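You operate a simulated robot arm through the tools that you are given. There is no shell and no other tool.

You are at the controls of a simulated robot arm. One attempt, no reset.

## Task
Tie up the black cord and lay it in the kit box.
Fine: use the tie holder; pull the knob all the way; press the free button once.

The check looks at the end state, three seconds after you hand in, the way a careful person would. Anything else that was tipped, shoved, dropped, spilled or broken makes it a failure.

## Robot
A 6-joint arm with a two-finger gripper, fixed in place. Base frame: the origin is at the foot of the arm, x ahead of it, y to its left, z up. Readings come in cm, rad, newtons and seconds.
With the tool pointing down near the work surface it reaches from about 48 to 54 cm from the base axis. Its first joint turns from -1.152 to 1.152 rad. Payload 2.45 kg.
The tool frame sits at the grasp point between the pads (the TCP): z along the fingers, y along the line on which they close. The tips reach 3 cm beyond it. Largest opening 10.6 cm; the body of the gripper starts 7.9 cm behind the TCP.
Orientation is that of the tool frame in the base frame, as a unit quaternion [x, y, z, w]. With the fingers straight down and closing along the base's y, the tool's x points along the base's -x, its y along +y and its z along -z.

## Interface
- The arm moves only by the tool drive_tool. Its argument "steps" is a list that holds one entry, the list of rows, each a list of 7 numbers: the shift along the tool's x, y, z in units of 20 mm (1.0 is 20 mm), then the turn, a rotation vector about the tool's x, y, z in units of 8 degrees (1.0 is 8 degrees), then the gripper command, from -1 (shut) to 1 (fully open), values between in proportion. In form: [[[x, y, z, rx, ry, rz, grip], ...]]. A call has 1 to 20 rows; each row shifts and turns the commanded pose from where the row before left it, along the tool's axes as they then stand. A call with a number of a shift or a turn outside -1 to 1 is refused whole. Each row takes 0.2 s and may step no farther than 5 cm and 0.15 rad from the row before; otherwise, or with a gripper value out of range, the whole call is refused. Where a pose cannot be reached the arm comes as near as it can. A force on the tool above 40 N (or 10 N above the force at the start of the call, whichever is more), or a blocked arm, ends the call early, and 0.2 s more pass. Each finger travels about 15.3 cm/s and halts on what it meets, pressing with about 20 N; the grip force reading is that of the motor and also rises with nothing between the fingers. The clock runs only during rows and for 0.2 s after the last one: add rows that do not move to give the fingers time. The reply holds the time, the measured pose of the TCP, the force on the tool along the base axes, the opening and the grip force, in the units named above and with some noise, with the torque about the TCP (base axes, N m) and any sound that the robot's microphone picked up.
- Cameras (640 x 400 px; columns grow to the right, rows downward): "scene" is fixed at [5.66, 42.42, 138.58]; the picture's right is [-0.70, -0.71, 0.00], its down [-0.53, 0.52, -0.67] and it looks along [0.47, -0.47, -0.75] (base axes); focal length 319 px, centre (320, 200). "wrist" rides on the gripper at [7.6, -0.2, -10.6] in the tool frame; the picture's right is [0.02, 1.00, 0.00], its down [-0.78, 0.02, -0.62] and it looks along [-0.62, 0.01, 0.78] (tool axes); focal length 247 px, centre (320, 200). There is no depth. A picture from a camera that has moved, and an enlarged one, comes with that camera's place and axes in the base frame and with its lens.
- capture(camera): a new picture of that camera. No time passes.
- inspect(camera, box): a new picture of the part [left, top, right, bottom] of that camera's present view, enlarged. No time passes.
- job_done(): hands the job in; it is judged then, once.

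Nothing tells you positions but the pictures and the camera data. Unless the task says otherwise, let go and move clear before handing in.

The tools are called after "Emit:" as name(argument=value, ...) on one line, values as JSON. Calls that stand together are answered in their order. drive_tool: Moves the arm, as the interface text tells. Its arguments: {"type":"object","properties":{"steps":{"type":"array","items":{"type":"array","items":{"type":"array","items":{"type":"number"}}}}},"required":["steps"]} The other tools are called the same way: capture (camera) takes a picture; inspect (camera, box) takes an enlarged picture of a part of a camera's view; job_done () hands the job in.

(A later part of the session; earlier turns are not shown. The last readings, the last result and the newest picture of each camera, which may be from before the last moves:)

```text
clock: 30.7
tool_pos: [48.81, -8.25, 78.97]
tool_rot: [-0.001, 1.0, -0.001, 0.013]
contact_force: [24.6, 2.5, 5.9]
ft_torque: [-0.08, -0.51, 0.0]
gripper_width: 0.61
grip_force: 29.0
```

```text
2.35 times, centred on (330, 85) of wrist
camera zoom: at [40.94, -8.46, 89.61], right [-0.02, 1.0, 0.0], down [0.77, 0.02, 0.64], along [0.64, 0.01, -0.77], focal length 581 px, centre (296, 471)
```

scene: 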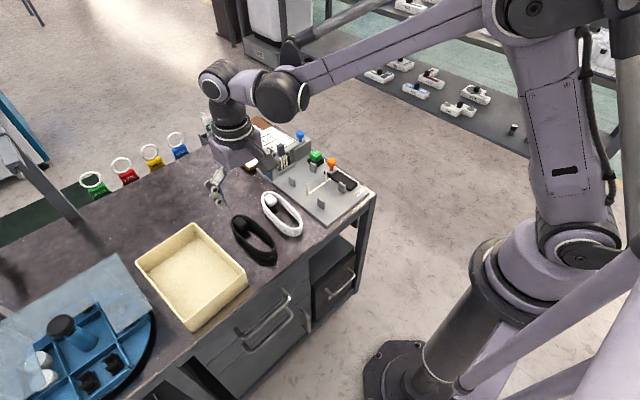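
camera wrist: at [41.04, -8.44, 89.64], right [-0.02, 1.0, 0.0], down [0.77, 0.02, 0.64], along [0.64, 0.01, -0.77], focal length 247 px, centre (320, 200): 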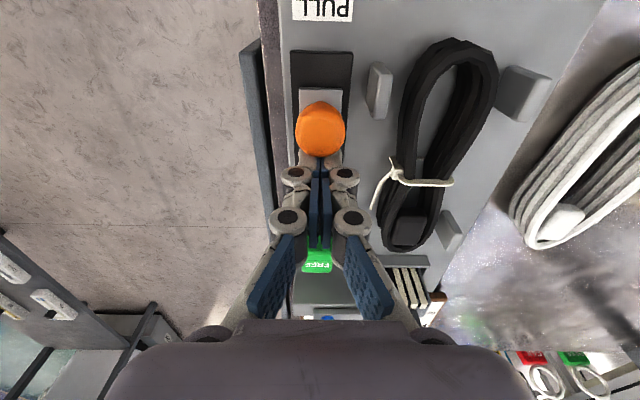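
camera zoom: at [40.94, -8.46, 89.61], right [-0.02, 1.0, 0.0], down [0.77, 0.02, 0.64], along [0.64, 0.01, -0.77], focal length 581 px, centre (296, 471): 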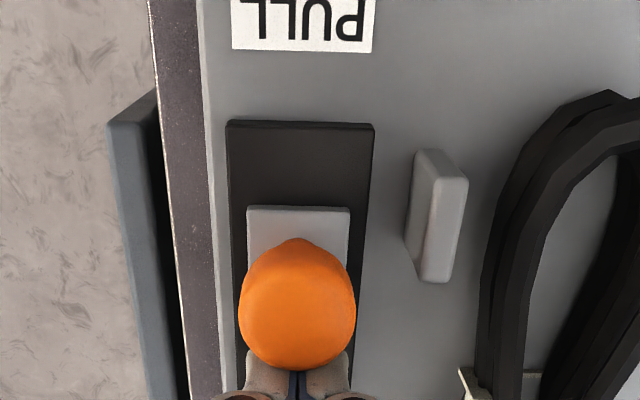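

The position barely changed while force rose to about 25 N. I'll press a little more, under the 40 N limit, to tell a hard stop from a stiff final stretch.

Emit:
drive_tool(steps=[[[0.05, 0, 0, 0, 0, 0, -1], [0.04, 0, 0, 0, 0, 0, -1], [0, 0, 0, 0, 0, 0, -1]]])

Emit:
inspect(camera="wrist", box=[230, 0, 430, 170])

Emit:
inspect(camera="scene", box=[290, 140, 370, 200])

```text
clock: 31.5
tool_pos: [48.83, -8.33, 79.22]
tool_rot: [-0.001, 1.0, -0.001, 0.016]
contact_force: [33.8, 3.9, -9.2]
ft_torque: [0.3, -0.9, -0.01]
gripper_width: 0.62
grip_force: 28.4
```

```text
2.35 times, centred on (330, 85) of wrist
camera zoom: at [40.82, -8.43, 89.57], right [-0.02, 1.0, 0.0], down [0.76, 0.02, 0.65], along [0.65, 0.01, -0.76], focal length 581 px, centre (296, 471)
```

zoom: 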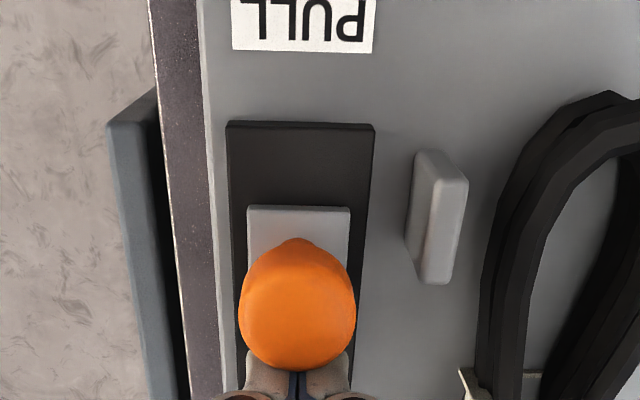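

```text
6.67 times, centred on (330, 170) of scene
camera zoom: at [5.74, 42.42, 138.57], right [-0.7, -0.71, 0.0], down [-0.53, 0.52, -0.67], along [0.47, -0.47, -0.75], focal length 2128 px, centre (253, 400)
```

zoom: 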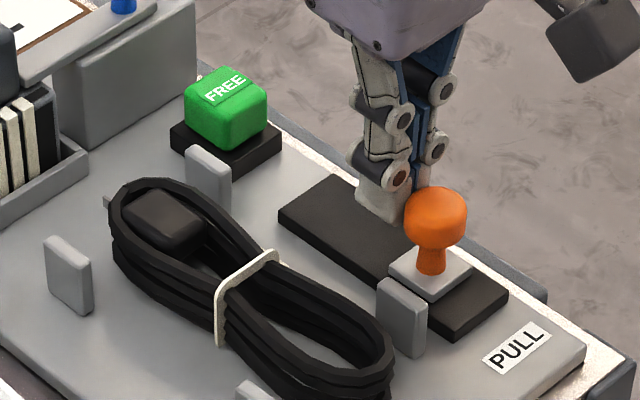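

The knob no longer moves under 34 N after about 6 cm of travel, so this is the hard stop and the tie is drawn around the cord. I'll back off, rise, and check that the knob stays.

Emit:
drive_tool(steps=[[[-0.3, 0, 0, 0, 0, 0, -1], [-0.4, 0, 0, 0, 0, 0, -1], [0, 0, -0.5, 0, 0, 0, -1], [0, 0, -0.8, 0, 0, 0, -1], [0, 0, -0.8, 0, 0, 0, -1], [0, 0, -0.8, 0, 0, 0, -1], [0, 0, -0.8, 0, 0, 0, -1], [0, 0, 0, 0, 0, 0, -1]]])

Emit:
inspect(camera="scene", box=[270, 130, 370, 210])

Emit:
capture(camera="wrist")

```text
clock: 33.3
tool_pos: [49.65, -8.22, 86.52]
tool_rot: [0.0, 1.0, -0.001, 0.009]
contact_force: [-0.6, -0.6, -0.4]
ft_torque: [0.04, 0.02, -0.03]
gripper_width: 0.0
grip_force: 28.8
```

```text
5.00 times, centred on (320, 170) of scene
camera zoom: at [5.66, 42.42, 138.58], right [-0.7, -0.71, 0.0], down [-0.53, 0.52, -0.67], along [0.47, -0.47, -0.75], focal length 1596 px, centre (320, 350)
```

zoom: 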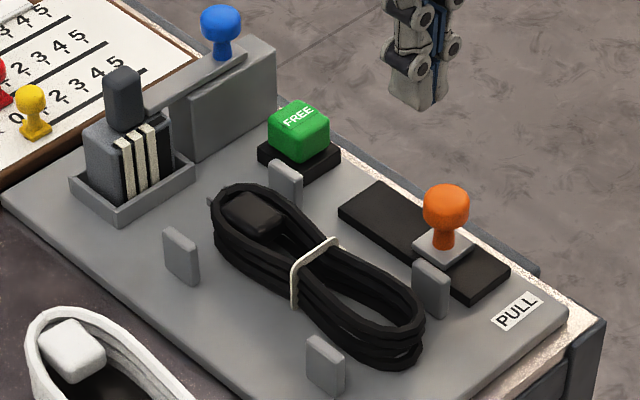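

```text
taken
camera wrist: at [41.82, -8.36, 97.05], right [-0.02, 1.0, 0.0], down [0.77, 0.02, 0.64], along [0.64, 0.01, -0.77], focal length 247 px, centre (320, 200)
```

wrist: 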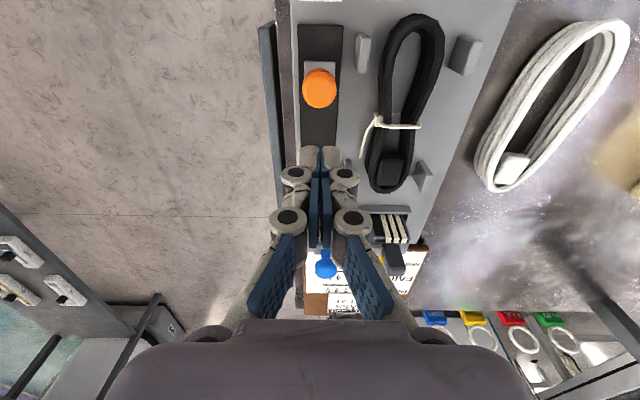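

The knob appears to have slid back roughly 0.7 cm when I backed off; the ball had wedged slightly between the two fingertips. I'll push it to the stop again with the contact offset onto a single fingertip, so it can't be dragged back.

Emit:
drive_tool(steps=[[[-0.3, -0.18, 0, 0, 0.14, 0, -1], [-0.4, -0.18, 0, 0, 0, 0, -1], [0, 0, 0, 0, 0, 0, -1], [0, 0, 0, 0, 0, 0, -1]]])

Emit:
capture(camera="wrist")

Emit:
inspect(camera="wrist", box=[260, 0, 460, 200])

```text
clock: 34.3
tool_pos: [51.07, -9.04, 86.69]
tool_rot: [0.0, 1.0, -0.001, 0.0]
contact_force: [0.3, 0.0, -0.5]
ft_torque: [0.03, 0.01, 0.04]
gripper_width: 0.02
grip_force: 28.6
```

```text
taken
camera wrist: at [43.41, -9.09, 97.38], right [-0.02, 1.0, 0.0], down [0.78, 0.02, 0.62], along [0.62, 0.01, -0.78], focal length 247 px, centre (320, 200)
```

wrist: 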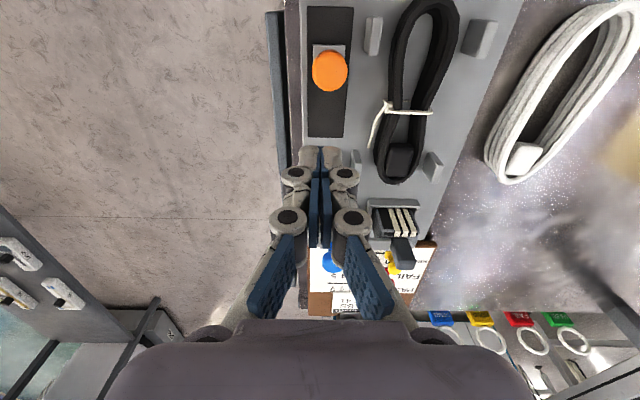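

```text
2.00 times, centred on (360, 100) of wrist
camera zoom: at [43.41, -9.09, 97.38], right [-0.02, 1.0, 0.0], down [0.78, 0.02, 0.62], along [0.62, 0.01, -0.78], focal length 494 px, centre (240, 400)
```

zoom: 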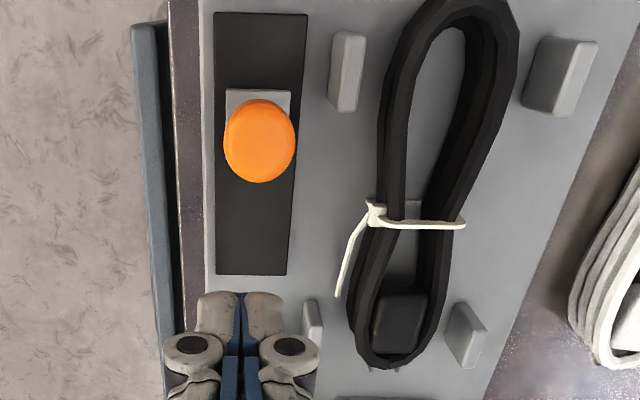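

The whole track is visible and the tie is looped around the cord with its tail free. The knob is at x≈47.2, so I'll descend behind it with the offset and push to the stop again.

Emit:
drive_tool(steps=[[[0, 0, 0.6, 0, 0, 0, -1], [0, 0, 0.6, 0, 0, 0, -1], [0, 0, 0.6, 0, 0, 0, -1], [0, 0, 0.6, 0, 0, 0, -1], [0, 0, 0.6, 0, 0, 0, -1], [0, 0, 0.4, 0, 0, 0, -1], [0, 0, 0.4, 0, 0, 0, -1], [0, 0, 0, 0, 0, 0, -1], [0.2, 0, 0, 0, 0, 0, -1], [0.2, 0, 0, 0, 0, 0, -1], [0.2, 0, 0, 0, 0, 0, -1], [0.2, 0, 0, 0, 0, 0, -1], [0.1, 0, 0, 0, 0, 0, -1], [0, 0, 0, 0, 0, 0, -1]]])

Emit:
inspect(camera="wrist", box=[230, 0, 430, 170])

Emit:
inspect(camera="scene", box=[270, 130, 370, 210])

```text
clock: 37.3
tool_pos: [49.08, -9.04, 78.82]
tool_rot: [0.0, 1.0, -0.001, -0.001]
contact_force: [2.3, 0.4, -0.4]
ft_torque: [0.02, -0.06, -0.04]
gripper_width: 0.0
grip_force: 28.4
```

```text
2.35 times, centred on (330, 85) of wrist
camera zoom: at [41.59, -9.11, 89.58], right [-0.02, 1.0, 0.0], down [0.78, 0.02, 0.62], along [0.62, 0.01, -0.78], focal length 581 px, centre (296, 471)
```

zoom: 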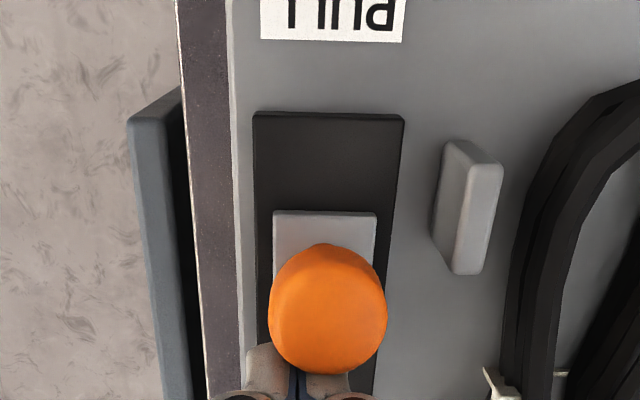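

```text
5.00 times, centred on (320, 170) of scene
camera zoom: at [5.66, 42.42, 138.58], right [-0.7, -0.71, 0.0], down [-0.53, 0.52, -0.67], along [0.47, -0.47, -0.75], focal length 1596 px, centre (320, 350)
```

zoom: 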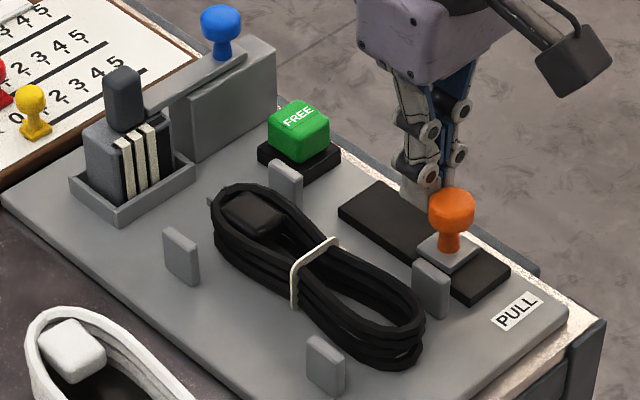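

There is no wedging now and only a light force. I'll push the remaining few millimetres to the stop.

Emit:
drive_tool(steps=[[[0.08, 0, 0, 0, 0, 0, -1], [0.08, 0, 0, 0, 0, 0, -1], [0.08, 0, 0, 0, 0, 0, -1], [0.08, 0, 0, 0, 0, 0, -1], [0.08, 0, 0, 0, 0, 0, -1]]])

Emit:
inspect(camera="wrist", box=[230, 0, 430, 170])

Emit:
inspect(camera="scene", box=[270, 130, 370, 210])

```text
clock: 38.5
tool_pos: [48.69, -9.04, 78.93]
tool_rot: [-0.002, 1.0, -0.001, 0.007]
contact_force: [35.8, 5.9, 1.7]
ft_torque: [0.16, -0.73, -0.26]
gripper_width: 0.0
grip_force: 28.1
```

```text
2.35 times, centred on (330, 85) of wrist
camera zoom: at [41.04, -9.18, 89.52], right [-0.02, 1.0, 0.0], down [0.77, 0.02, 0.63], along [0.63, 0.01, -0.77], focal length 581 px, centre (296, 471)
```

zoom: 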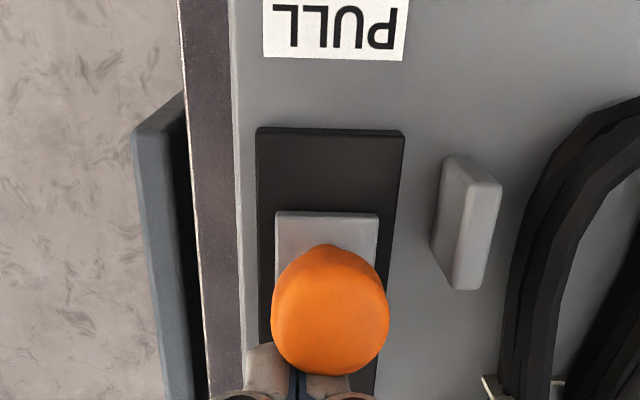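

```text
5.00 times, centred on (320, 170) of scene
camera zoom: at [5.73, 42.43, 138.57], right [-0.7, -0.71, 0.0], down [-0.53, 0.52, -0.67], along [0.47, -0.47, -0.75], focal length 1596 px, centre (320, 350)
```

zoom: 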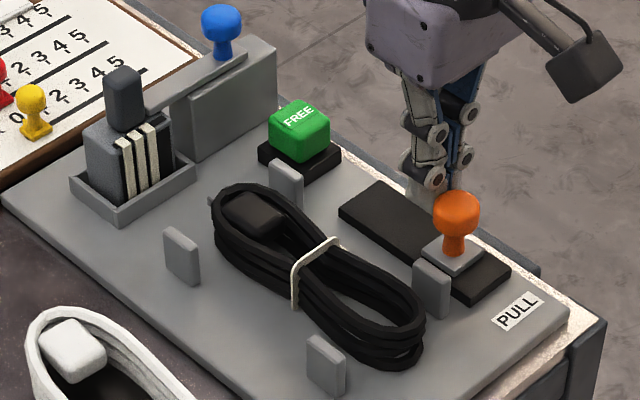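

The knob is at the hard stop again (36 N). Now I retreat straight back and check where it stays.

Emit:
drive_tool(steps=[[[-0.3, 0, 0, 0, 0, 0, -1], [-0.3, 0, 0, 0, 0, 0, -1], [-0.3, 0, 0, 0, 0, 0, -1], [0, 0, 0, 0, 0, 0, -1], [0, 0, 0, 0, 0, 0, -1]]])

Emit:
inspect(camera="wrist", box=[230, 0, 430, 170])

Emit:
inspect(camera="scene", box=[270, 130, 370, 210])

```text
clock: 39.7
tool_pos: [50.06, -9.22, 78.85]
tool_rot: [0.0, 1.0, -0.002, 0.001]
contact_force: [-0.1, -0.2, 0.3]
ft_torque: [0.01, -0.01, -0.01]
gripper_width: 0.01
grip_force: 28.7
```

```text
2.35 times, centred on (330, 85) of wrist
camera zoom: at [42.57, -9.24, 89.67], right [-0.02, 1.0, 0.0], down [0.78, 0.02, 0.62], along [0.62, 0.01, -0.78], focal length 581 px, centre (296, 471)
```

zoom: 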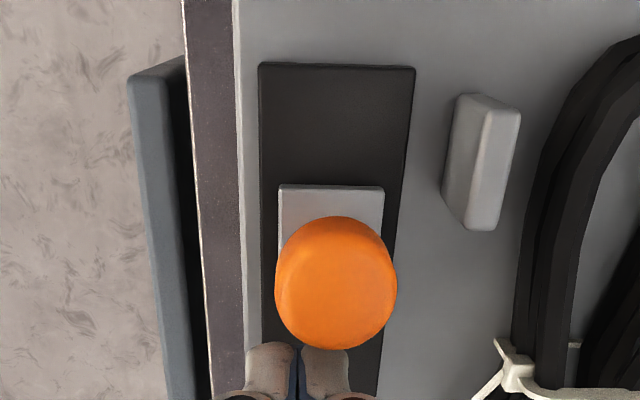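

```text
5.00 times, centred on (320, 170) of scene
camera zoom: at [5.66, 42.42, 138.58], right [-0.7, -0.71, 0.0], down [-0.53, 0.52, -0.67], along [0.47, -0.47, -0.75], focal length 1596 px, centre (320, 350)
```

zoom: 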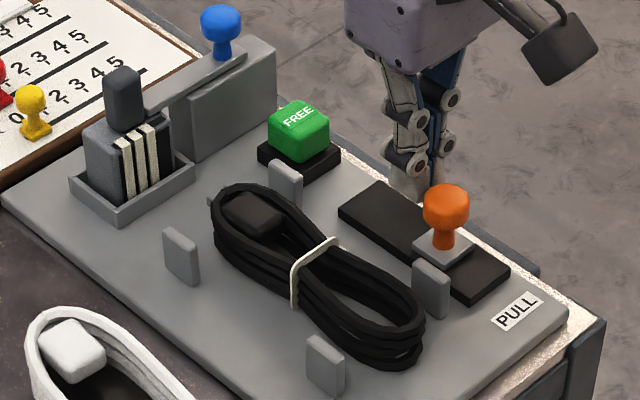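

The knob returned to exactly the same spot as after the first push. That looks like a latch position just short of the hard stop, so the pull is complete and the tie stays closed. Next is the FREE button (cap top about (58.6, -8.5, 76)); I'll rise and test reach above it.

Emit:
drive_tool(steps=[[[0, 0, -0.8, 0, 0, 0, -1], [0, 0, -0.9, 0, 0, 0, -1], [0, 0, -0.9, 0, 0, 0, -1], [0, 0, -0.9, 0, 0, 0, -1], [-0.7, 0.05, 0, 0, 0, 0, -1], [-0.7, 0.05, 0, 0, 0, 0, -1], [-0.7, 0.05, 0, 0, 0, 0, -1], [-0.7, 0.05, 0, 0, 0, 0, -1], [-0.7, 0.05, 0, 0, 0, 0, -1], [-0.7, 0.05, 0, 0, 0, 0, -1], [0, 0, 0, 0, 0, 0, -1], [0, 0, 0, 0, 0, 0, -1]]])

Emit:
capture(camera="wrist")

Emit:
inspect(camera="scene", box=[270, 110, 370, 190])

```text
clock: 42.3
tool_pos: [58.78, -8.53, 86.06]
tool_rot: [0.0, 1.0, -0.001, -0.001]
contact_force: [0.5, 1.1, -0.1]
ft_torque: [0.01, 0.03, 0.03]
gripper_width: 0.0
grip_force: 28.2
```

```text
taken
camera wrist: at [51.07, -8.64, 96.78], right [-0.02, 1.0, 0.0], down [0.78, 0.02, 0.62], along [0.62, 0.01, -0.78], focal length 247 px, centre (320, 200)
```

wrist: 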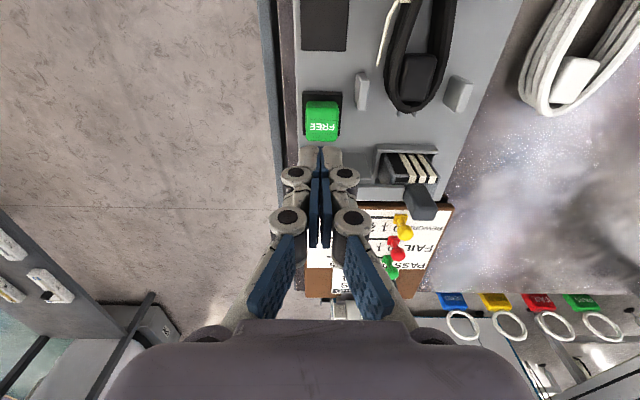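

```text
5.00 times, centred on (320, 150) of scene
camera zoom: at [5.66, 42.42, 138.58], right [-0.7, -0.71, 0.0], down [-0.53, 0.52, -0.67], along [0.47, -0.47, -0.75], focal length 1596 px, centre (320, 450)
```

zoom: 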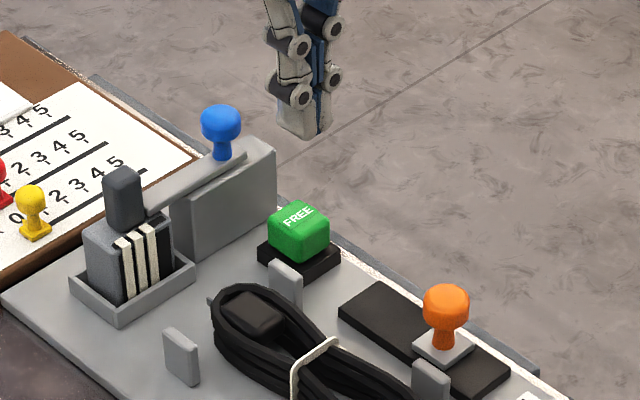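

The fingertips are right above the FREE cap. I'll descend to just above it and verify before pressing.

Emit:
drive_tool(steps=[[[0, 0, 0.6, 0, 0, 0, -1], [0, 0, 0.6, 0, 0, 0, -1], [0, 0, 0.6, 0, 0, 0, -1], [0, 0, 0.6, 0, 0, 0, -1], [0, 0, 0.4, 0, 0, 0, -1], [0, 0, 0, 0, 0, 0, -1], [0, 0, 0, 0, 0, 0, -1]]])

Emit:
inspect(camera="scene", box=[270, 110, 370, 190])

Emit:
inspect(camera="wrist", box=[220, 60, 420, 240])

```text
clock: 43.9
tool_pos: [58.54, -8.45, 80.36]
tool_rot: [0.0, 1.0, -0.001, 0.001]
contact_force: [-0.1, -0.3, 0.0]
ft_torque: [0.0, 0.0, -0.02]
gripper_width: 0.0
grip_force: 28.8
```

```text
5.00 times, centred on (320, 150) of scene
camera zoom: at [5.66, 42.42, 138.58], right [-0.7, -0.71, 0.0], down [-0.53, 0.52, -0.67], along [0.47, -0.47, -0.75], focal length 1596 px, centre (320, 450)
```

zoom: 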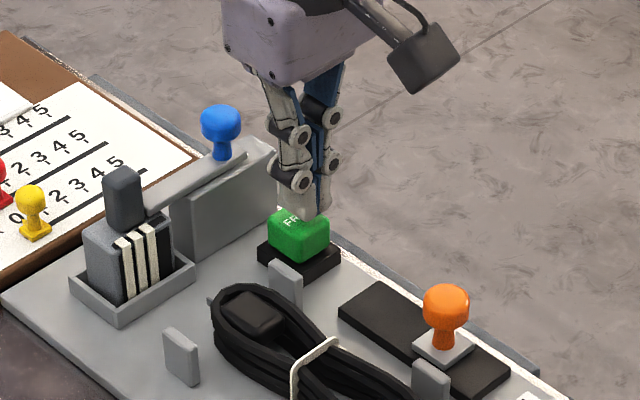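

```text
2.22 times, centred on (320, 150) of wrist
camera zoom: at [50.98, -8.54, 91.06], right [-0.02, 1.0, 0.0], down [0.78, 0.02, 0.62], along [0.62, 0.01, -0.78], focal length 549 px, centre (320, 311)
```

zoom: 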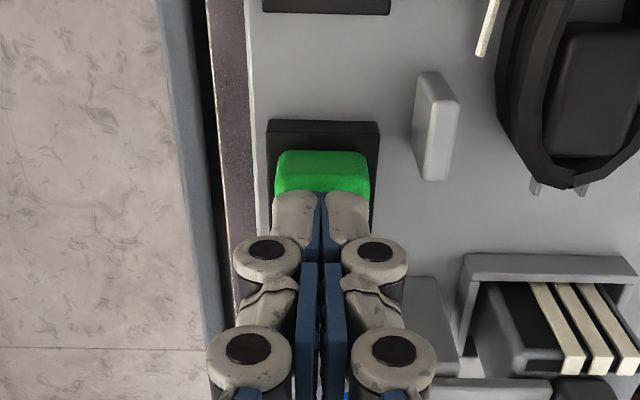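

The tips are about 1 cm above the cap. I'll press down in one slow monotonic stroke.

Emit:
drive_tool(steps=[[[0, 0, 0.15, 0, 0, 0, -1], [0, 0, 0.15, 0, 0, 0, -1], [0, 0, 0.12, 0, 0, 0, -1], [0, 0, 0.12, 0, 0, 0, -1], [0, 0, 0.12, 0, 0, 0, -1], [0, 0, 0.12, 0, 0, 0, -1]]])

Emit:
inspect(camera="scene", box=[270, 110, 370, 190])

```text
clock: 45.3
tool_pos: [58.6, -8.4, 78.72]
tool_rot: [-0.001, 1.0, 0.0, 0.0]
contact_force: [-0.2, 1.0, 3.3]
ft_torque: [0.03, -0.04, -0.01]
gripper_width: 0.62
grip_force: 28.9
heard: click
```

```text
5.00 times, centred on (320, 150) of scene
camera zoom: at [5.65, 42.42, 138.58], right [-0.7, -0.71, 0.0], down [-0.53, 0.52, -0.67], along [0.47, -0.47, -0.75], focal length 1596 px, centre (320, 450)
```

zoom: 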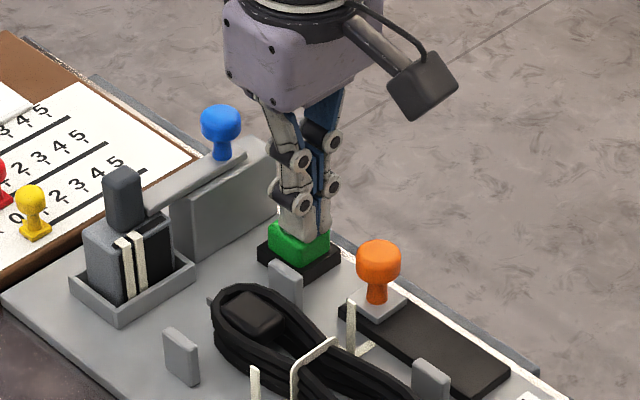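

A click was heard. The knob sprang back, a fresh tie was loaded, and the coil is freed with its own tie on. I'll lift straight up off the button so it isn't pressed again.

Emit:
drive_tool(steps=[[[0, 0, -0.5, 0, 0, 0, -1], [0, 0, -0.8, 0, 0, 0, -1], [0, 0, -0.9, 0, 0, 0, -1], [0, 0, -0.9, 0, 0, 0, -1], [0, 0, -0.9, 0, 0, 0, -1], [0.7, 0.35, 0, 0, 0, 0, -0.5], [0.7, 0.35, 0, 0, 0, 0, 0], [0.7, 0.35, 0, 0, 0, 0, 0], [0.7, 0.35, 0, 0, 0, 0, 0], [0.7, 0.35, 0, 0, 0, 0, 0], [0.7, 0.35, 0, 0, 0, 0, 0], [0.7, 0.35, 0, 0, 0, 0, 0], [0.4, 0.35, 0, 0, 0, 0, 0], [0, 0.35, 0, 0, 0, 0, 0], [0, 0.35, 0, 0, 0, 0, 0], [0, 0, 0, 0, 0, 0, 0], [0, 0, 0, 0, 0, 0, 0]]])

Emit:
capture(camera="wrist")

Emit:
inspect(camera="scene", box=[260, 120, 380, 220])

Emit:
inspect(camera="wrist", box=[220, 20, 440, 240])

```text
clock: 48.9
tool_pos: [48.02, -1.44, 86.71]
tool_rot: [-0.001, 1.0, -0.001, 0.001]
contact_force: [0.1, 0.7, -0.2]
ft_torque: [0.01, -0.03, -0.02]
gripper_width: 5.29
grip_force: 0.0
```

```text
taken
camera wrist: at [40.49, -1.51, 97.51], right [-0.02, 1.0, 0.0], down [0.78, 0.02, 0.62], along [0.62, 0.01, -0.78], focal length 247 px, centre (320, 200)
```

wrist: 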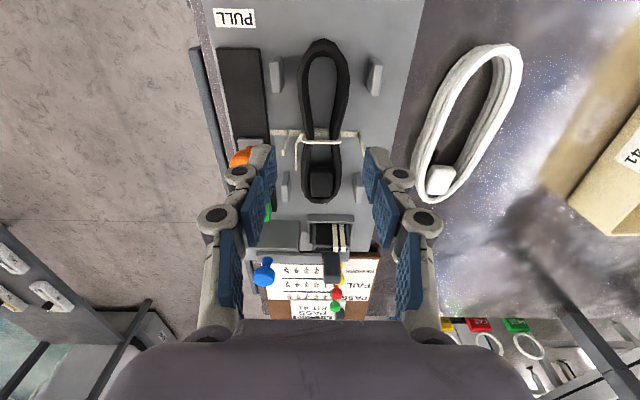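

```text
4.00 times, centred on (320, 170) of scene
camera zoom: at [5.66, 42.42, 138.58], right [-0.7, -0.71, 0.0], down [-0.53, 0.52, -0.67], along [0.47, -0.47, -0.75], focal length 1277 px, centre (320, 320)
```

zoom: 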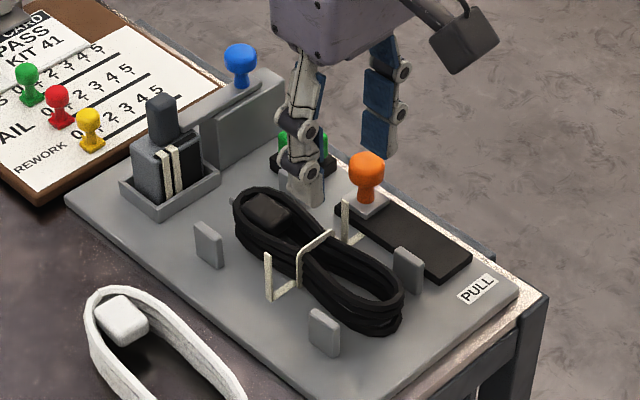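

```text
1.82 times, centred on (330, 130) of wrist
camera zoom: at [40.49, -1.51, 97.51], right [-0.02, 1.0, 0.0], down [0.78, 0.02, 0.62], along [0.62, 0.01, -0.78], focal length 449 px, centre (302, 327)
```

zoom: 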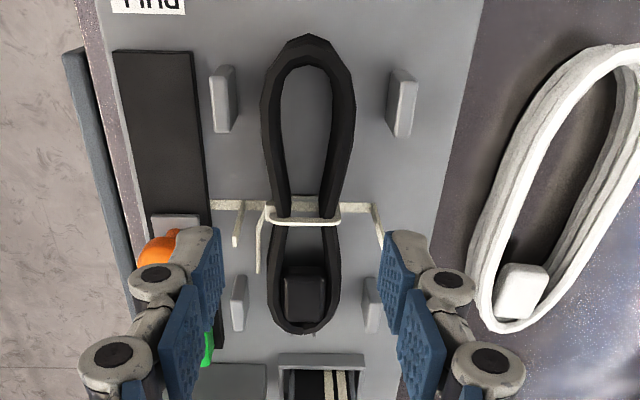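

The coil is tied at the waist and a new tie stands loaded beneath it. I'll grip the near lobe at x≈47.2, between the posts and the tie ends, and lift straight up. First I descend partway.

Emit:
drive_tool(steps=[[[0.2, 0.07, 0.3, 0, 0, 0, 0.02], [0.2, 0.07, 0.6, 0, 0, 0, 0.02], [0, 0, 0.7, 0, 0, 0, 0.02], [0, 0, 0.7, 0, 0, 0, 0.02], [0, 0, 0.5, 0, 0, 0, 0.02], [0, 0, 0, 0, 0, 0, 0.02], [0, 0, 0, 0, 0, 0, 0.02]]])

Emit:
capture(camera="wrist")

Emit:
inspect(camera="scene", box=[270, 130, 370, 210])

```text
clock: 50.5
tool_pos: [47.22, -1.32, 81.19]
tool_rot: [0.0, 1.0, -0.001, 0.0]
contact_force: [0.0, -0.2, -1.1]
ft_torque: [0.03, 0.0, 0.03]
gripper_width: 5.41
grip_force: 0.2
```

```text
taken
camera wrist: at [39.61, -1.35, 91.91], right [-0.02, 1.0, 0.0], down [0.78, 0.02, 0.62], along [0.62, 0.01, -0.78], focal length 247 px, centre (320, 200)
```

wrist: 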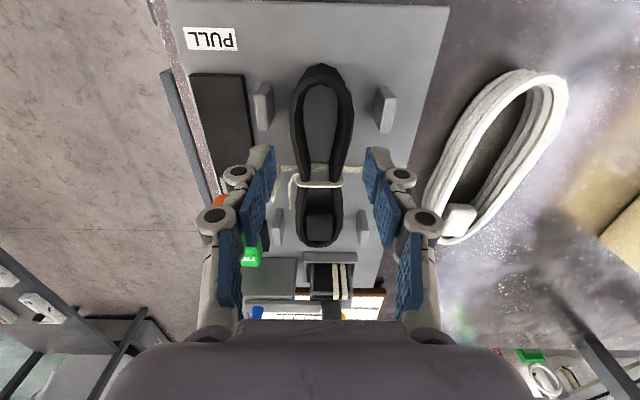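

```text
5.00 times, centred on (320, 170) of scene
camera zoom: at [5.66, 42.42, 138.58], right [-0.7, -0.71, 0.0], down [-0.53, 0.52, -0.67], along [0.47, -0.47, -0.75], focal length 1596 px, centre (320, 350)
```

zoom: 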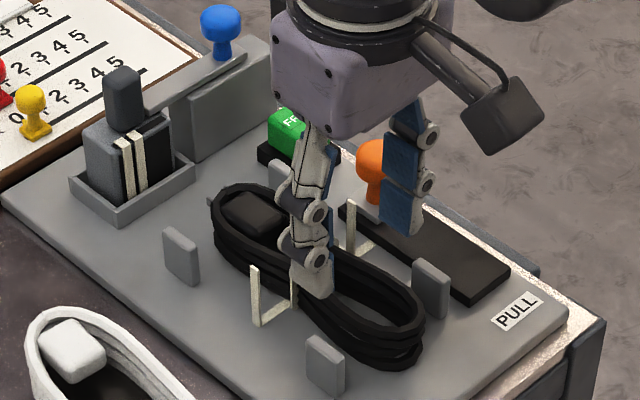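

The alignment over the near lobe is good. I'll descend to grip height.

Emit:
drive_tool(steps=[[[0, 0.03, 0.6, 0, 0, 0, 0.02], [0, 0, 0.6, 0, 0, 0, 0.02], [0, 0, 0.5, 0, 0, 0, 0.02], [0, 0, 0.4, 0, 0, 0, 0.02], [0, 0, 0.12, 0, 0, 0, 0.02], [0, 0, 0, 0, 0, 0, 0.02]]])

Emit:
capture(camera="wrist")

Emit:
inspect(camera="scene", box=[270, 130, 370, 210])

```text
clock: 51.3
tool_pos: [47.14, -1.25, 78.93]
tool_rot: [0.0, 1.0, 0.0, 0.0]
contact_force: [-0.3, -0.1, 52.9]
ft_torque: [0.0, 0.33, 0.0]
gripper_width: 5.68
grip_force: 20.0
stopped in row 3: the force on the tool passed its limit at 58 N (the readings are from after the stop); the commanded pose is now the measured one
```

```text
taken
camera wrist: at [39.55, -1.29, 89.55], right [-0.02, 1.0, 0.0], down [0.78, 0.02, 0.62], along [0.62, 0.01, -0.78], focal length 247 px, centre (320, 200)
```

wrist: 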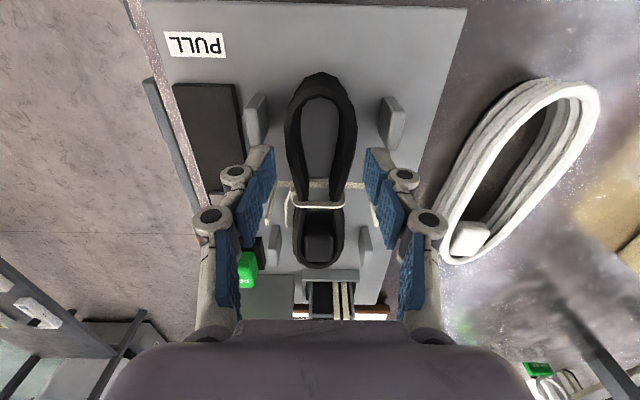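

```text
5.00 times, centred on (320, 170) of scene
camera zoom: at [5.58, 42.42, 138.58], right [-0.7, -0.71, 0.0], down [-0.53, 0.52, -0.67], along [0.47, -0.47, -0.75], focal length 1596 px, centre (320, 350)
```

zoom: 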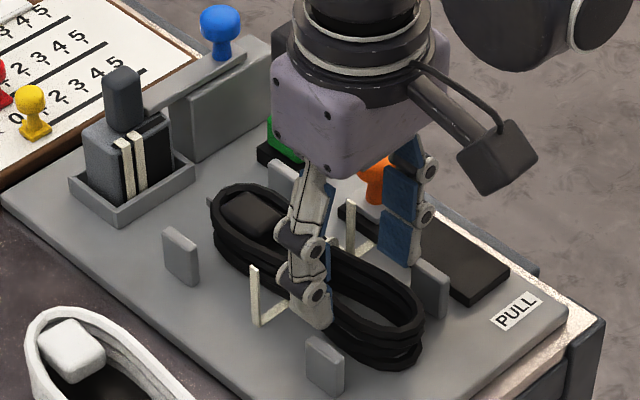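

The fingertips landed on the cord: it is still about 5.8 cm wide to touch, although the waist looks narrow. I'll back off at once, open to 7.4 cm and move to x≈48, as when I placed it.

Emit:
drive_tool(steps=[[[0, 0, -0.5, 0, 0, 0, 0.02], [0, 0, -0.6, 0, 0, 0, 0.05], [-0.2, 0, 0, 0, 0, 0, 0.38], [-0.2, 0, 0, 0, 0, 0, 0.38], [0, 0, 0, 0, 0, 0, 0.38]]])

Emit:
capture(camera="wrist")

Emit:
inspect(camera="scene", box=[270, 130, 370, 210])

Emit:
inspect(camera="wrist", box=[220, 50, 440, 290])

```text
clock: 52.5
tool_pos: [47.79, -1.25, 80.94]
tool_rot: [0.0, 1.0, -0.002, 0.0]
contact_force: [-0.2, -0.8, 0.3]
ft_torque: [-0.01, 0.0, -0.02]
gripper_width: 7.3
grip_force: 0.0
```

```text
taken
camera wrist: at [40.21, -1.32, 91.6], right [-0.02, 1.0, 0.0], down [0.78, 0.02, 0.62], along [0.62, 0.01, -0.78], focal length 247 px, centre (320, 200)
```

wrist: 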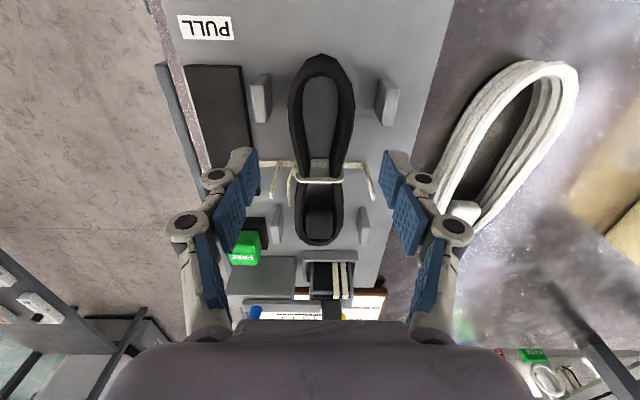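

```text
5.00 times, centred on (320, 170) of scene
camera zoom: at [5.66, 42.42, 138.58], right [-0.7, -0.71, 0.0], down [-0.53, 0.52, -0.67], along [0.47, -0.47, -0.75], focal length 1596 px, centre (320, 350)
```

zoom: 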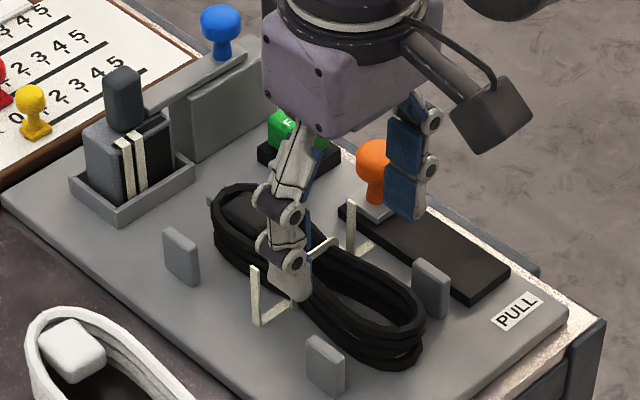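

```text
1.67 times, centred on (330, 170) of wrist
camera zoom: at [40.21, -1.32, 91.6], right [-0.02, 1.0, 0.0], down [0.78, 0.02, 0.62], along [0.62, 0.01, -0.78], focal length 412 px, centre (303, 250)
```

zoom: 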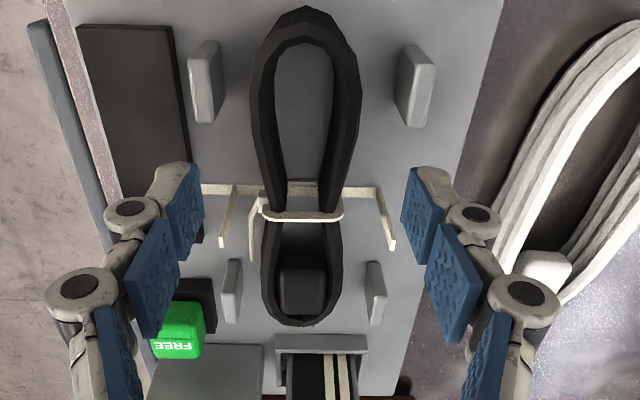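

Everything is intact. With the wider opening the fingers clear the cord, the posts and the new tie, so I'll descend again.

Emit:
drive_tool(steps=[[[0, 0.02, 0.4, 0, 0, 0, 0.38], [0, 0, 0.4, 0, 0, 0, 0.38], [0, 0, 0.4, 0, 0, 0, 0.38], [0, 0, 0.4, 0, 0, 0, 0.38], [0, 0, 0.3, 0, 0, 0, 0.38], [0, 0, 0.2, 0, 0, 0, 0.38], [0, 0, 0, 0, 0, 0, 0.38]]])

Emit:
inspect(camera="scene", box=[270, 130, 370, 210])

Emit:
capture(camera="wrist")

```text
clock: 54.1
tool_pos: [48.01, -1.27, 76.64]
tool_rot: [0.0, 1.0, -0.001, 0.0]
contact_force: [0.8, 0.0, -0.4]
ft_torque: [0.0, -0.02, 0.01]
gripper_width: 7.34
grip_force: 0.0
```

```text
5.00 times, centred on (320, 170) of scene
camera zoom: at [5.66, 42.42, 138.58], right [-0.7, -0.71, 0.0], down [-0.53, 0.52, -0.67], along [0.47, -0.47, -0.75], focal length 1596 px, centre (320, 350)
```

zoom: 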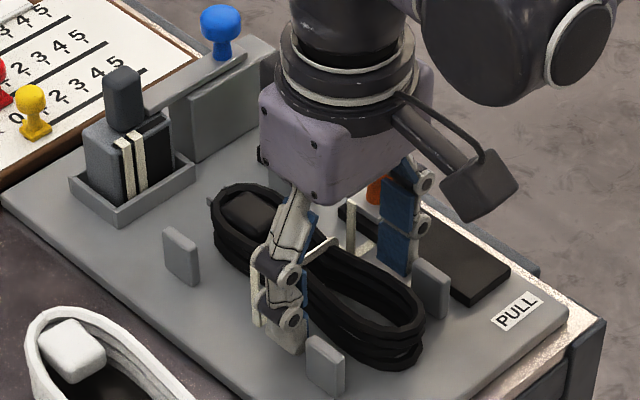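

```text
taken
camera wrist: at [40.41, -1.22, 87.32], right [-0.02, 1.0, 0.0], down [0.78, 0.02, 0.62], along [0.62, 0.01, -0.78], focal length 247 px, centre (320, 200)
```

wrist: 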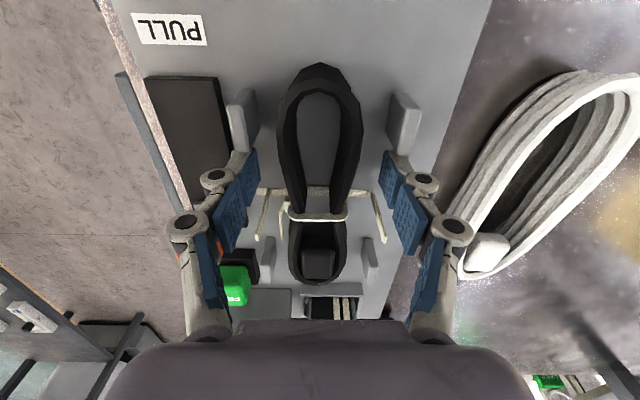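

No contact on the way down, and the TCP is at z 76.6 with the coil between the fingers. Now I'll close gradually and see where they meet it.

Emit:
drive_tool(steps=[[[0, 0, 0, 0, 0, 0, 0.2], [0, 0, 0, 0, 0, 0, 0.05], [0, 0, 0, 0, 0, 0, -0.1], [0, 0, 0, 0, 0, 0, -0.1], [0, 0, 0, 0, 0, 0, -0.1]]])

Emit:
capture(camera="wrist")

```text
clock: 55.3
tool_pos: [47.99, -1.21, 76.59]
tool_rot: [0.0, 1.0, -0.001, 0.0]
contact_force: [0.0, 0.3, -0.2]
ft_torque: [0.01, 0.01, 0.01]
gripper_width: 4.76
grip_force: 0.1
```

```text
taken
camera wrist: at [40.41, -1.22, 87.33], right [-0.02, 1.0, 0.0], down [0.78, 0.02, 0.62], along [0.62, 0.01, -0.78], focal length 247 px, centre (320, 200)
```

wrist: 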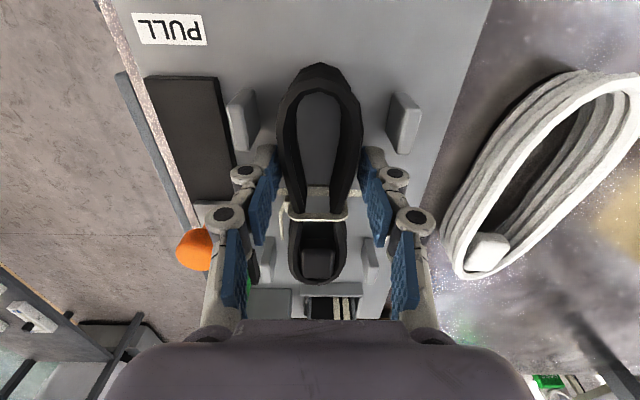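

No contact yet at 4.76 cm. I'll keep closing gradually.

Emit:
drive_tool(steps=[[[0, 0, 0, 0, 0, 0, -0.2], [0, 0, 0, 0, 0, 0, -0.3], [0, 0, 0, 0, 0, 0, -0.4], [0, 0, 0, 0, 0, 0, -0.5], [0, 0, 0, 0, 0, 0, -0.5], [0, 0, 0, 0, 0, 0, -0.5]]])

Emit:
capture(camera="wrist")

Emit:
inspect(camera="scene", box=[270, 130, 370, 210])

```text
clock: 56.7
tool_pos: [48.01, -1.14, 76.71]
tool_rot: [0.0, 1.0, -0.002, 0.0]
contact_force: [0.0, -4.3, 4.2]
ft_torque: [-0.14, -0.01, 0.01]
gripper_width: 3.14
grip_force: 20.0
```

```text
taken
camera wrist: at [40.41, -1.24, 87.34], right [-0.02, 1.0, 0.0], down [0.78, 0.02, 0.62], along [0.62, 0.01, -0.78], focal length 247 px, centre (320, 200)
```

wrist: 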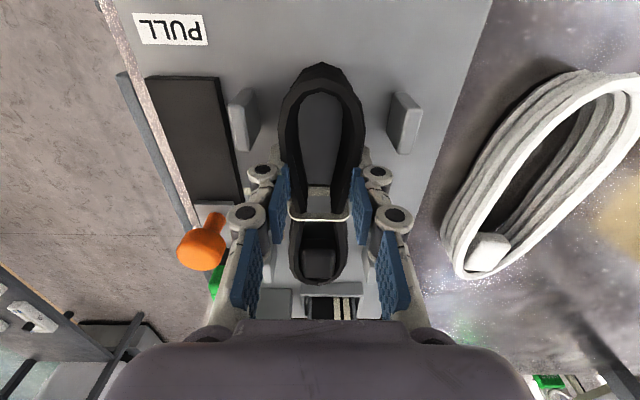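

```text
5.00 times, centred on (320, 170) of scene
camera zoom: at [5.65, 42.41, 138.58], right [-0.7, -0.71, 0.0], down [-0.53, 0.52, -0.67], along [0.47, -0.47, -0.75], focal length 1596 px, centre (320, 350)
```

zoom: 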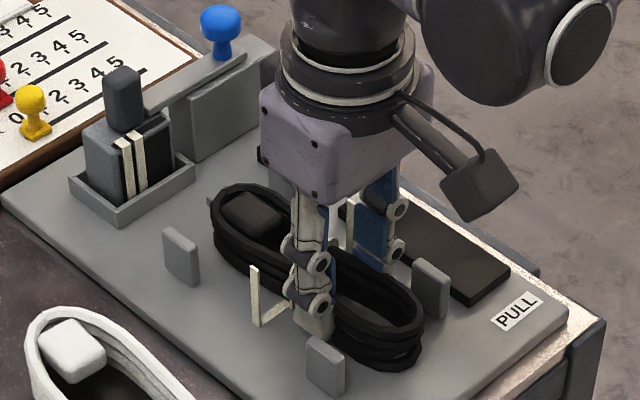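

The coil is gripped near its waist at 3.1 cm width with 20 N. I'll lift straight up slowly and check that only the coil comes with it.

Emit:
drive_tool(steps=[[[0, 0, 0, 0, 0, 0, -0.6], [0, 0, -0.2, 0, 0, 0, -0.6], [0, 0, -0.4, 0, 0, 0, -0.6], [0, 0, -0.6, 0, 0, 0, -0.6], [0, 0, 0, 0, 0, 0, -0.6]]])

Emit:
capture(camera="wrist")

Emit:
inspect(camera="scene", box=[270, 130, 370, 210])

```text
clock: 57.9
tool_pos: [48.11, -1.17, 78.99]
tool_rot: [0.0, 1.0, -0.001, -0.001]
contact_force: [0.3, -0.3, -1.9]
ft_torque: [0.01, 0.04, -0.01]
gripper_width: 3.15
grip_force: 19.9
```

```text
taken
camera wrist: at [40.4, -1.21, 89.69], right [-0.02, 1.0, 0.0], down [0.78, 0.02, 0.62], along [0.62, 0.01, -0.78], focal length 247 px, centre (320, 200)
```

wrist: 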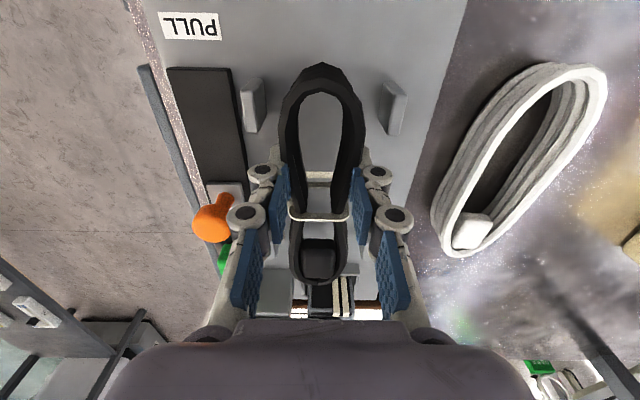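

```text
5.00 times, centred on (320, 170) of scene
camera zoom: at [5.66, 42.42, 138.58], right [-0.7, -0.71, 0.0], down [-0.53, 0.52, -0.67], along [0.47, -0.47, -0.75], focal length 1596 px, centre (320, 350)
```

zoom: 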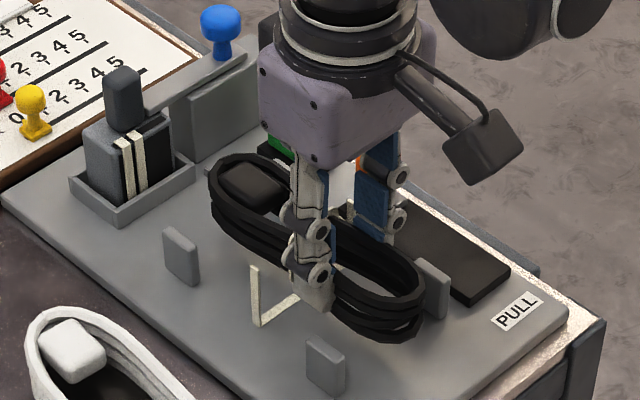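

The coil lifts cleanly with its tie and the fresh tie stays in the holder. I'll raise further and carry it toward the kit box.

Emit:
drive_tool(steps=[[[0, 0, -0.8, 0, 0, 0, -0.6], [0, 0, -0.9, 0, 0, 0, -0.6], [0, 0, -0.9, 0, 0, 0, -0.6], [0, 0, -0.9, 0, 0, 0, -0.6], [0, 0, -0.9, 0, 0, 0, -0.6], [0, 0.5, -0.3, 0, 0, 0, -0.6], [0, 0.9, 0, 0, 0, 0, -0.6], [0, 0.9, 0, 0, 0, 0, -0.6], [0, 0.9, 0, 0, 0, 0, -0.6], [0, 0.9, 0, 0, 0, 0, -0.6], [0, 0.9, 0, 0, 0, 0, -0.6], [0, 0.9, 0, 0, 0, 0, -0.6], [0, 0.9, 0, 0, 0, 0, -0.6], [0, 0.9, 0, 0, 0, 0, -0.6], [0, 0.9, 0, 0, 0, 0, -0.6], [0, 0.9, 0, 0, 0, 0, -0.6], [0, 0.9, 0, 0, 0, 0, -0.6], [0, 0.9, 0, 0, 0, 0, -0.6], [0, 0.6, 0, 0, 0, 0, -0.6], [0, 0, 0, 0, 0, 0, -0.6]]])

Emit:
capture(camera="wrist")

Emit:
capture(camera="scene")

```text
clock: 62.1
tool_pos: [47.88, 22.78, 88.38]
tool_rot: [0.001, 1.0, -0.002, 0.0]
contact_force: [-0.4, 0.4, -2.3]
ft_torque: [0.0, 0.02, -0.05]
gripper_width: 3.15
grip_force: 19.4
```

```text
taken
camera wrist: at [40.22, 22.72, 99.07], right [-0.02, 1.0, 0.0], down [0.78, 0.02, 0.62], along [0.62, 0.01, -0.78], focal length 247 px, centre (320, 200)
```

wrist: 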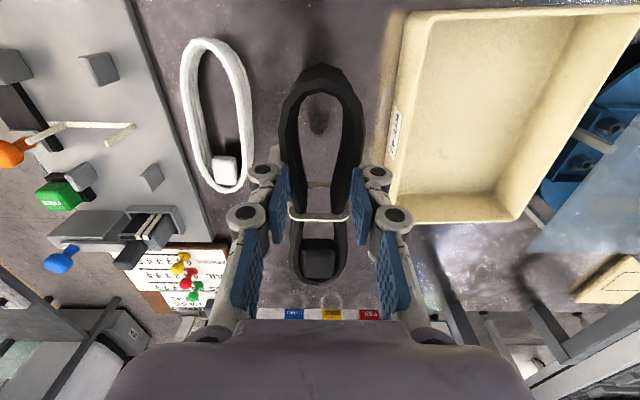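

```text
taken
```

scene: 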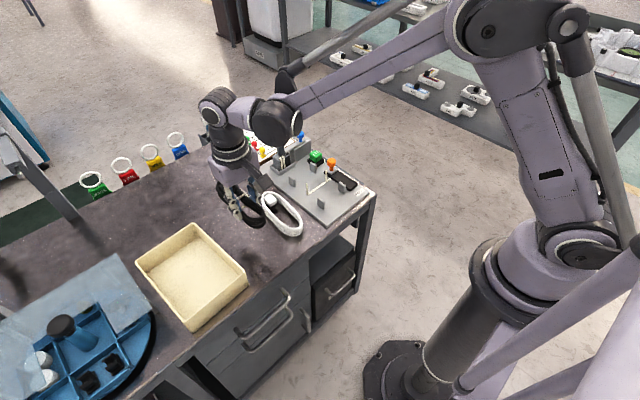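

Box rim corners give its centre at about (50.0, 37.6), rotated about 3°, and the coil's centre is 2.4 cm beyond the TCP. I'll move to about (47.6, 36.2), still high, and check reach and alignment.

Emit:
drive_tool(steps=[[[0.02, 0.8, 0, 0, 0, 0, -0.6], [0.02, 0.84, 0, 0, 0, 0, -0.6], [0.02, 0.84, 0, 0, 0, 0, -0.6], [0.02, 0.84, 0, 0, 0, 0, -0.6], [0.02, 0.84, 0, 0, 0, 0, -0.6], [0.02, 0.84, 0, 0, 0, 0, -0.6], [0.02, 0.84, 0, 0, 0, 0, -0.6], [0.02, 0.84, 0, 0, 0, 0, -0.6], [0, 0, 0, 0, 0, 0, -0.6], [0, 0, 0, 0, 0, 0, -0.6]]])

Emit:
capture(camera="wrist")

Emit:
inspect(camera="scene", box=[110, 180, 290, 340])

```text
clock: 64.3
tool_pos: [47.6, 36.05, 88.45]
tool_rot: [0.0, 1.0, -0.001, -0.001]
contact_force: [0.4, -0.7, -1.1]
ft_torque: [0.01, 0.07, 0.0]
gripper_width: 3.13
grip_force: 20.4
```

```text
taken
camera wrist: at [39.94, 36.08, 99.23], right [-0.02, 1.0, 0.0], down [0.78, 0.02, 0.62], along [0.62, 0.01, -0.78], focal length 247 px, centre (320, 200)
```

wrist: 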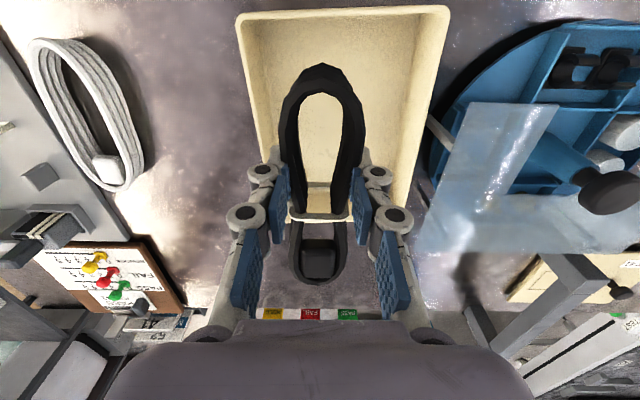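

```text
2.50 times, centred on (200, 260) of scene
camera zoom: at [5.66, 42.42, 138.58], right [-0.7, -0.71, 0.0], down [-0.53, 0.52, -0.67], along [0.47, -0.47, -0.75], focal length 798 px, centre (620, 50)
```

zoom: 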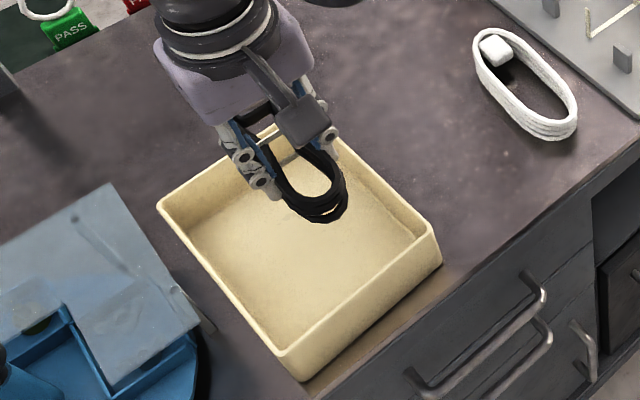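

The coil is above the box with margins at both ends. I'll zoom in to check the inner floor limits before lowering.

Emit:
inspect(camera="scene", box=[130, 200, 250, 330])

Emit:
inspect(camera="wrist", box=[220, 0, 460, 240])

```text
3.08 times, centred on (190, 265) of scene
camera zoom: at [5.66, 42.42, 138.58], right [-0.7, -0.71, 0.0], down [-0.53, 0.52, -0.67], along [0.47, -0.47, -0.75], focal length 982 px, centre (720, 0)
```

zoom: 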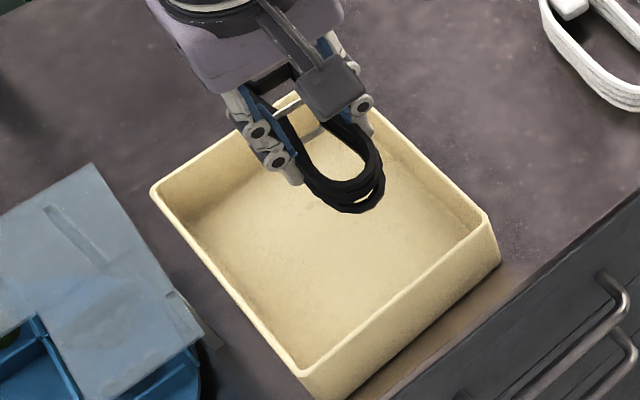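

```text
1.67 times, centred on (340, 120) of wrist
camera zoom: at [39.94, 36.08, 99.23], right [-0.02, 1.0, 0.0], down [0.78, 0.02, 0.62], along [0.62, 0.01, -0.78], focal length 412 px, centre (287, 333)
```

zoom: 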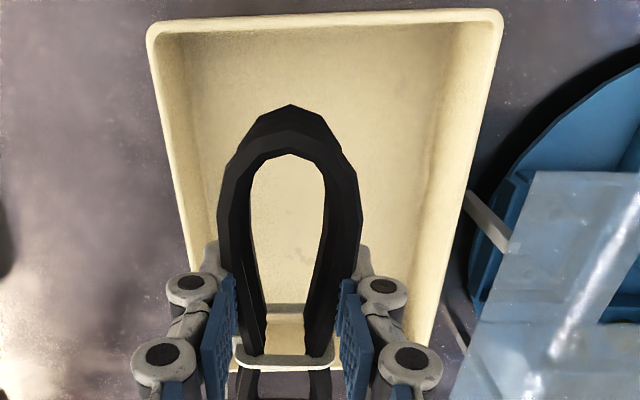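

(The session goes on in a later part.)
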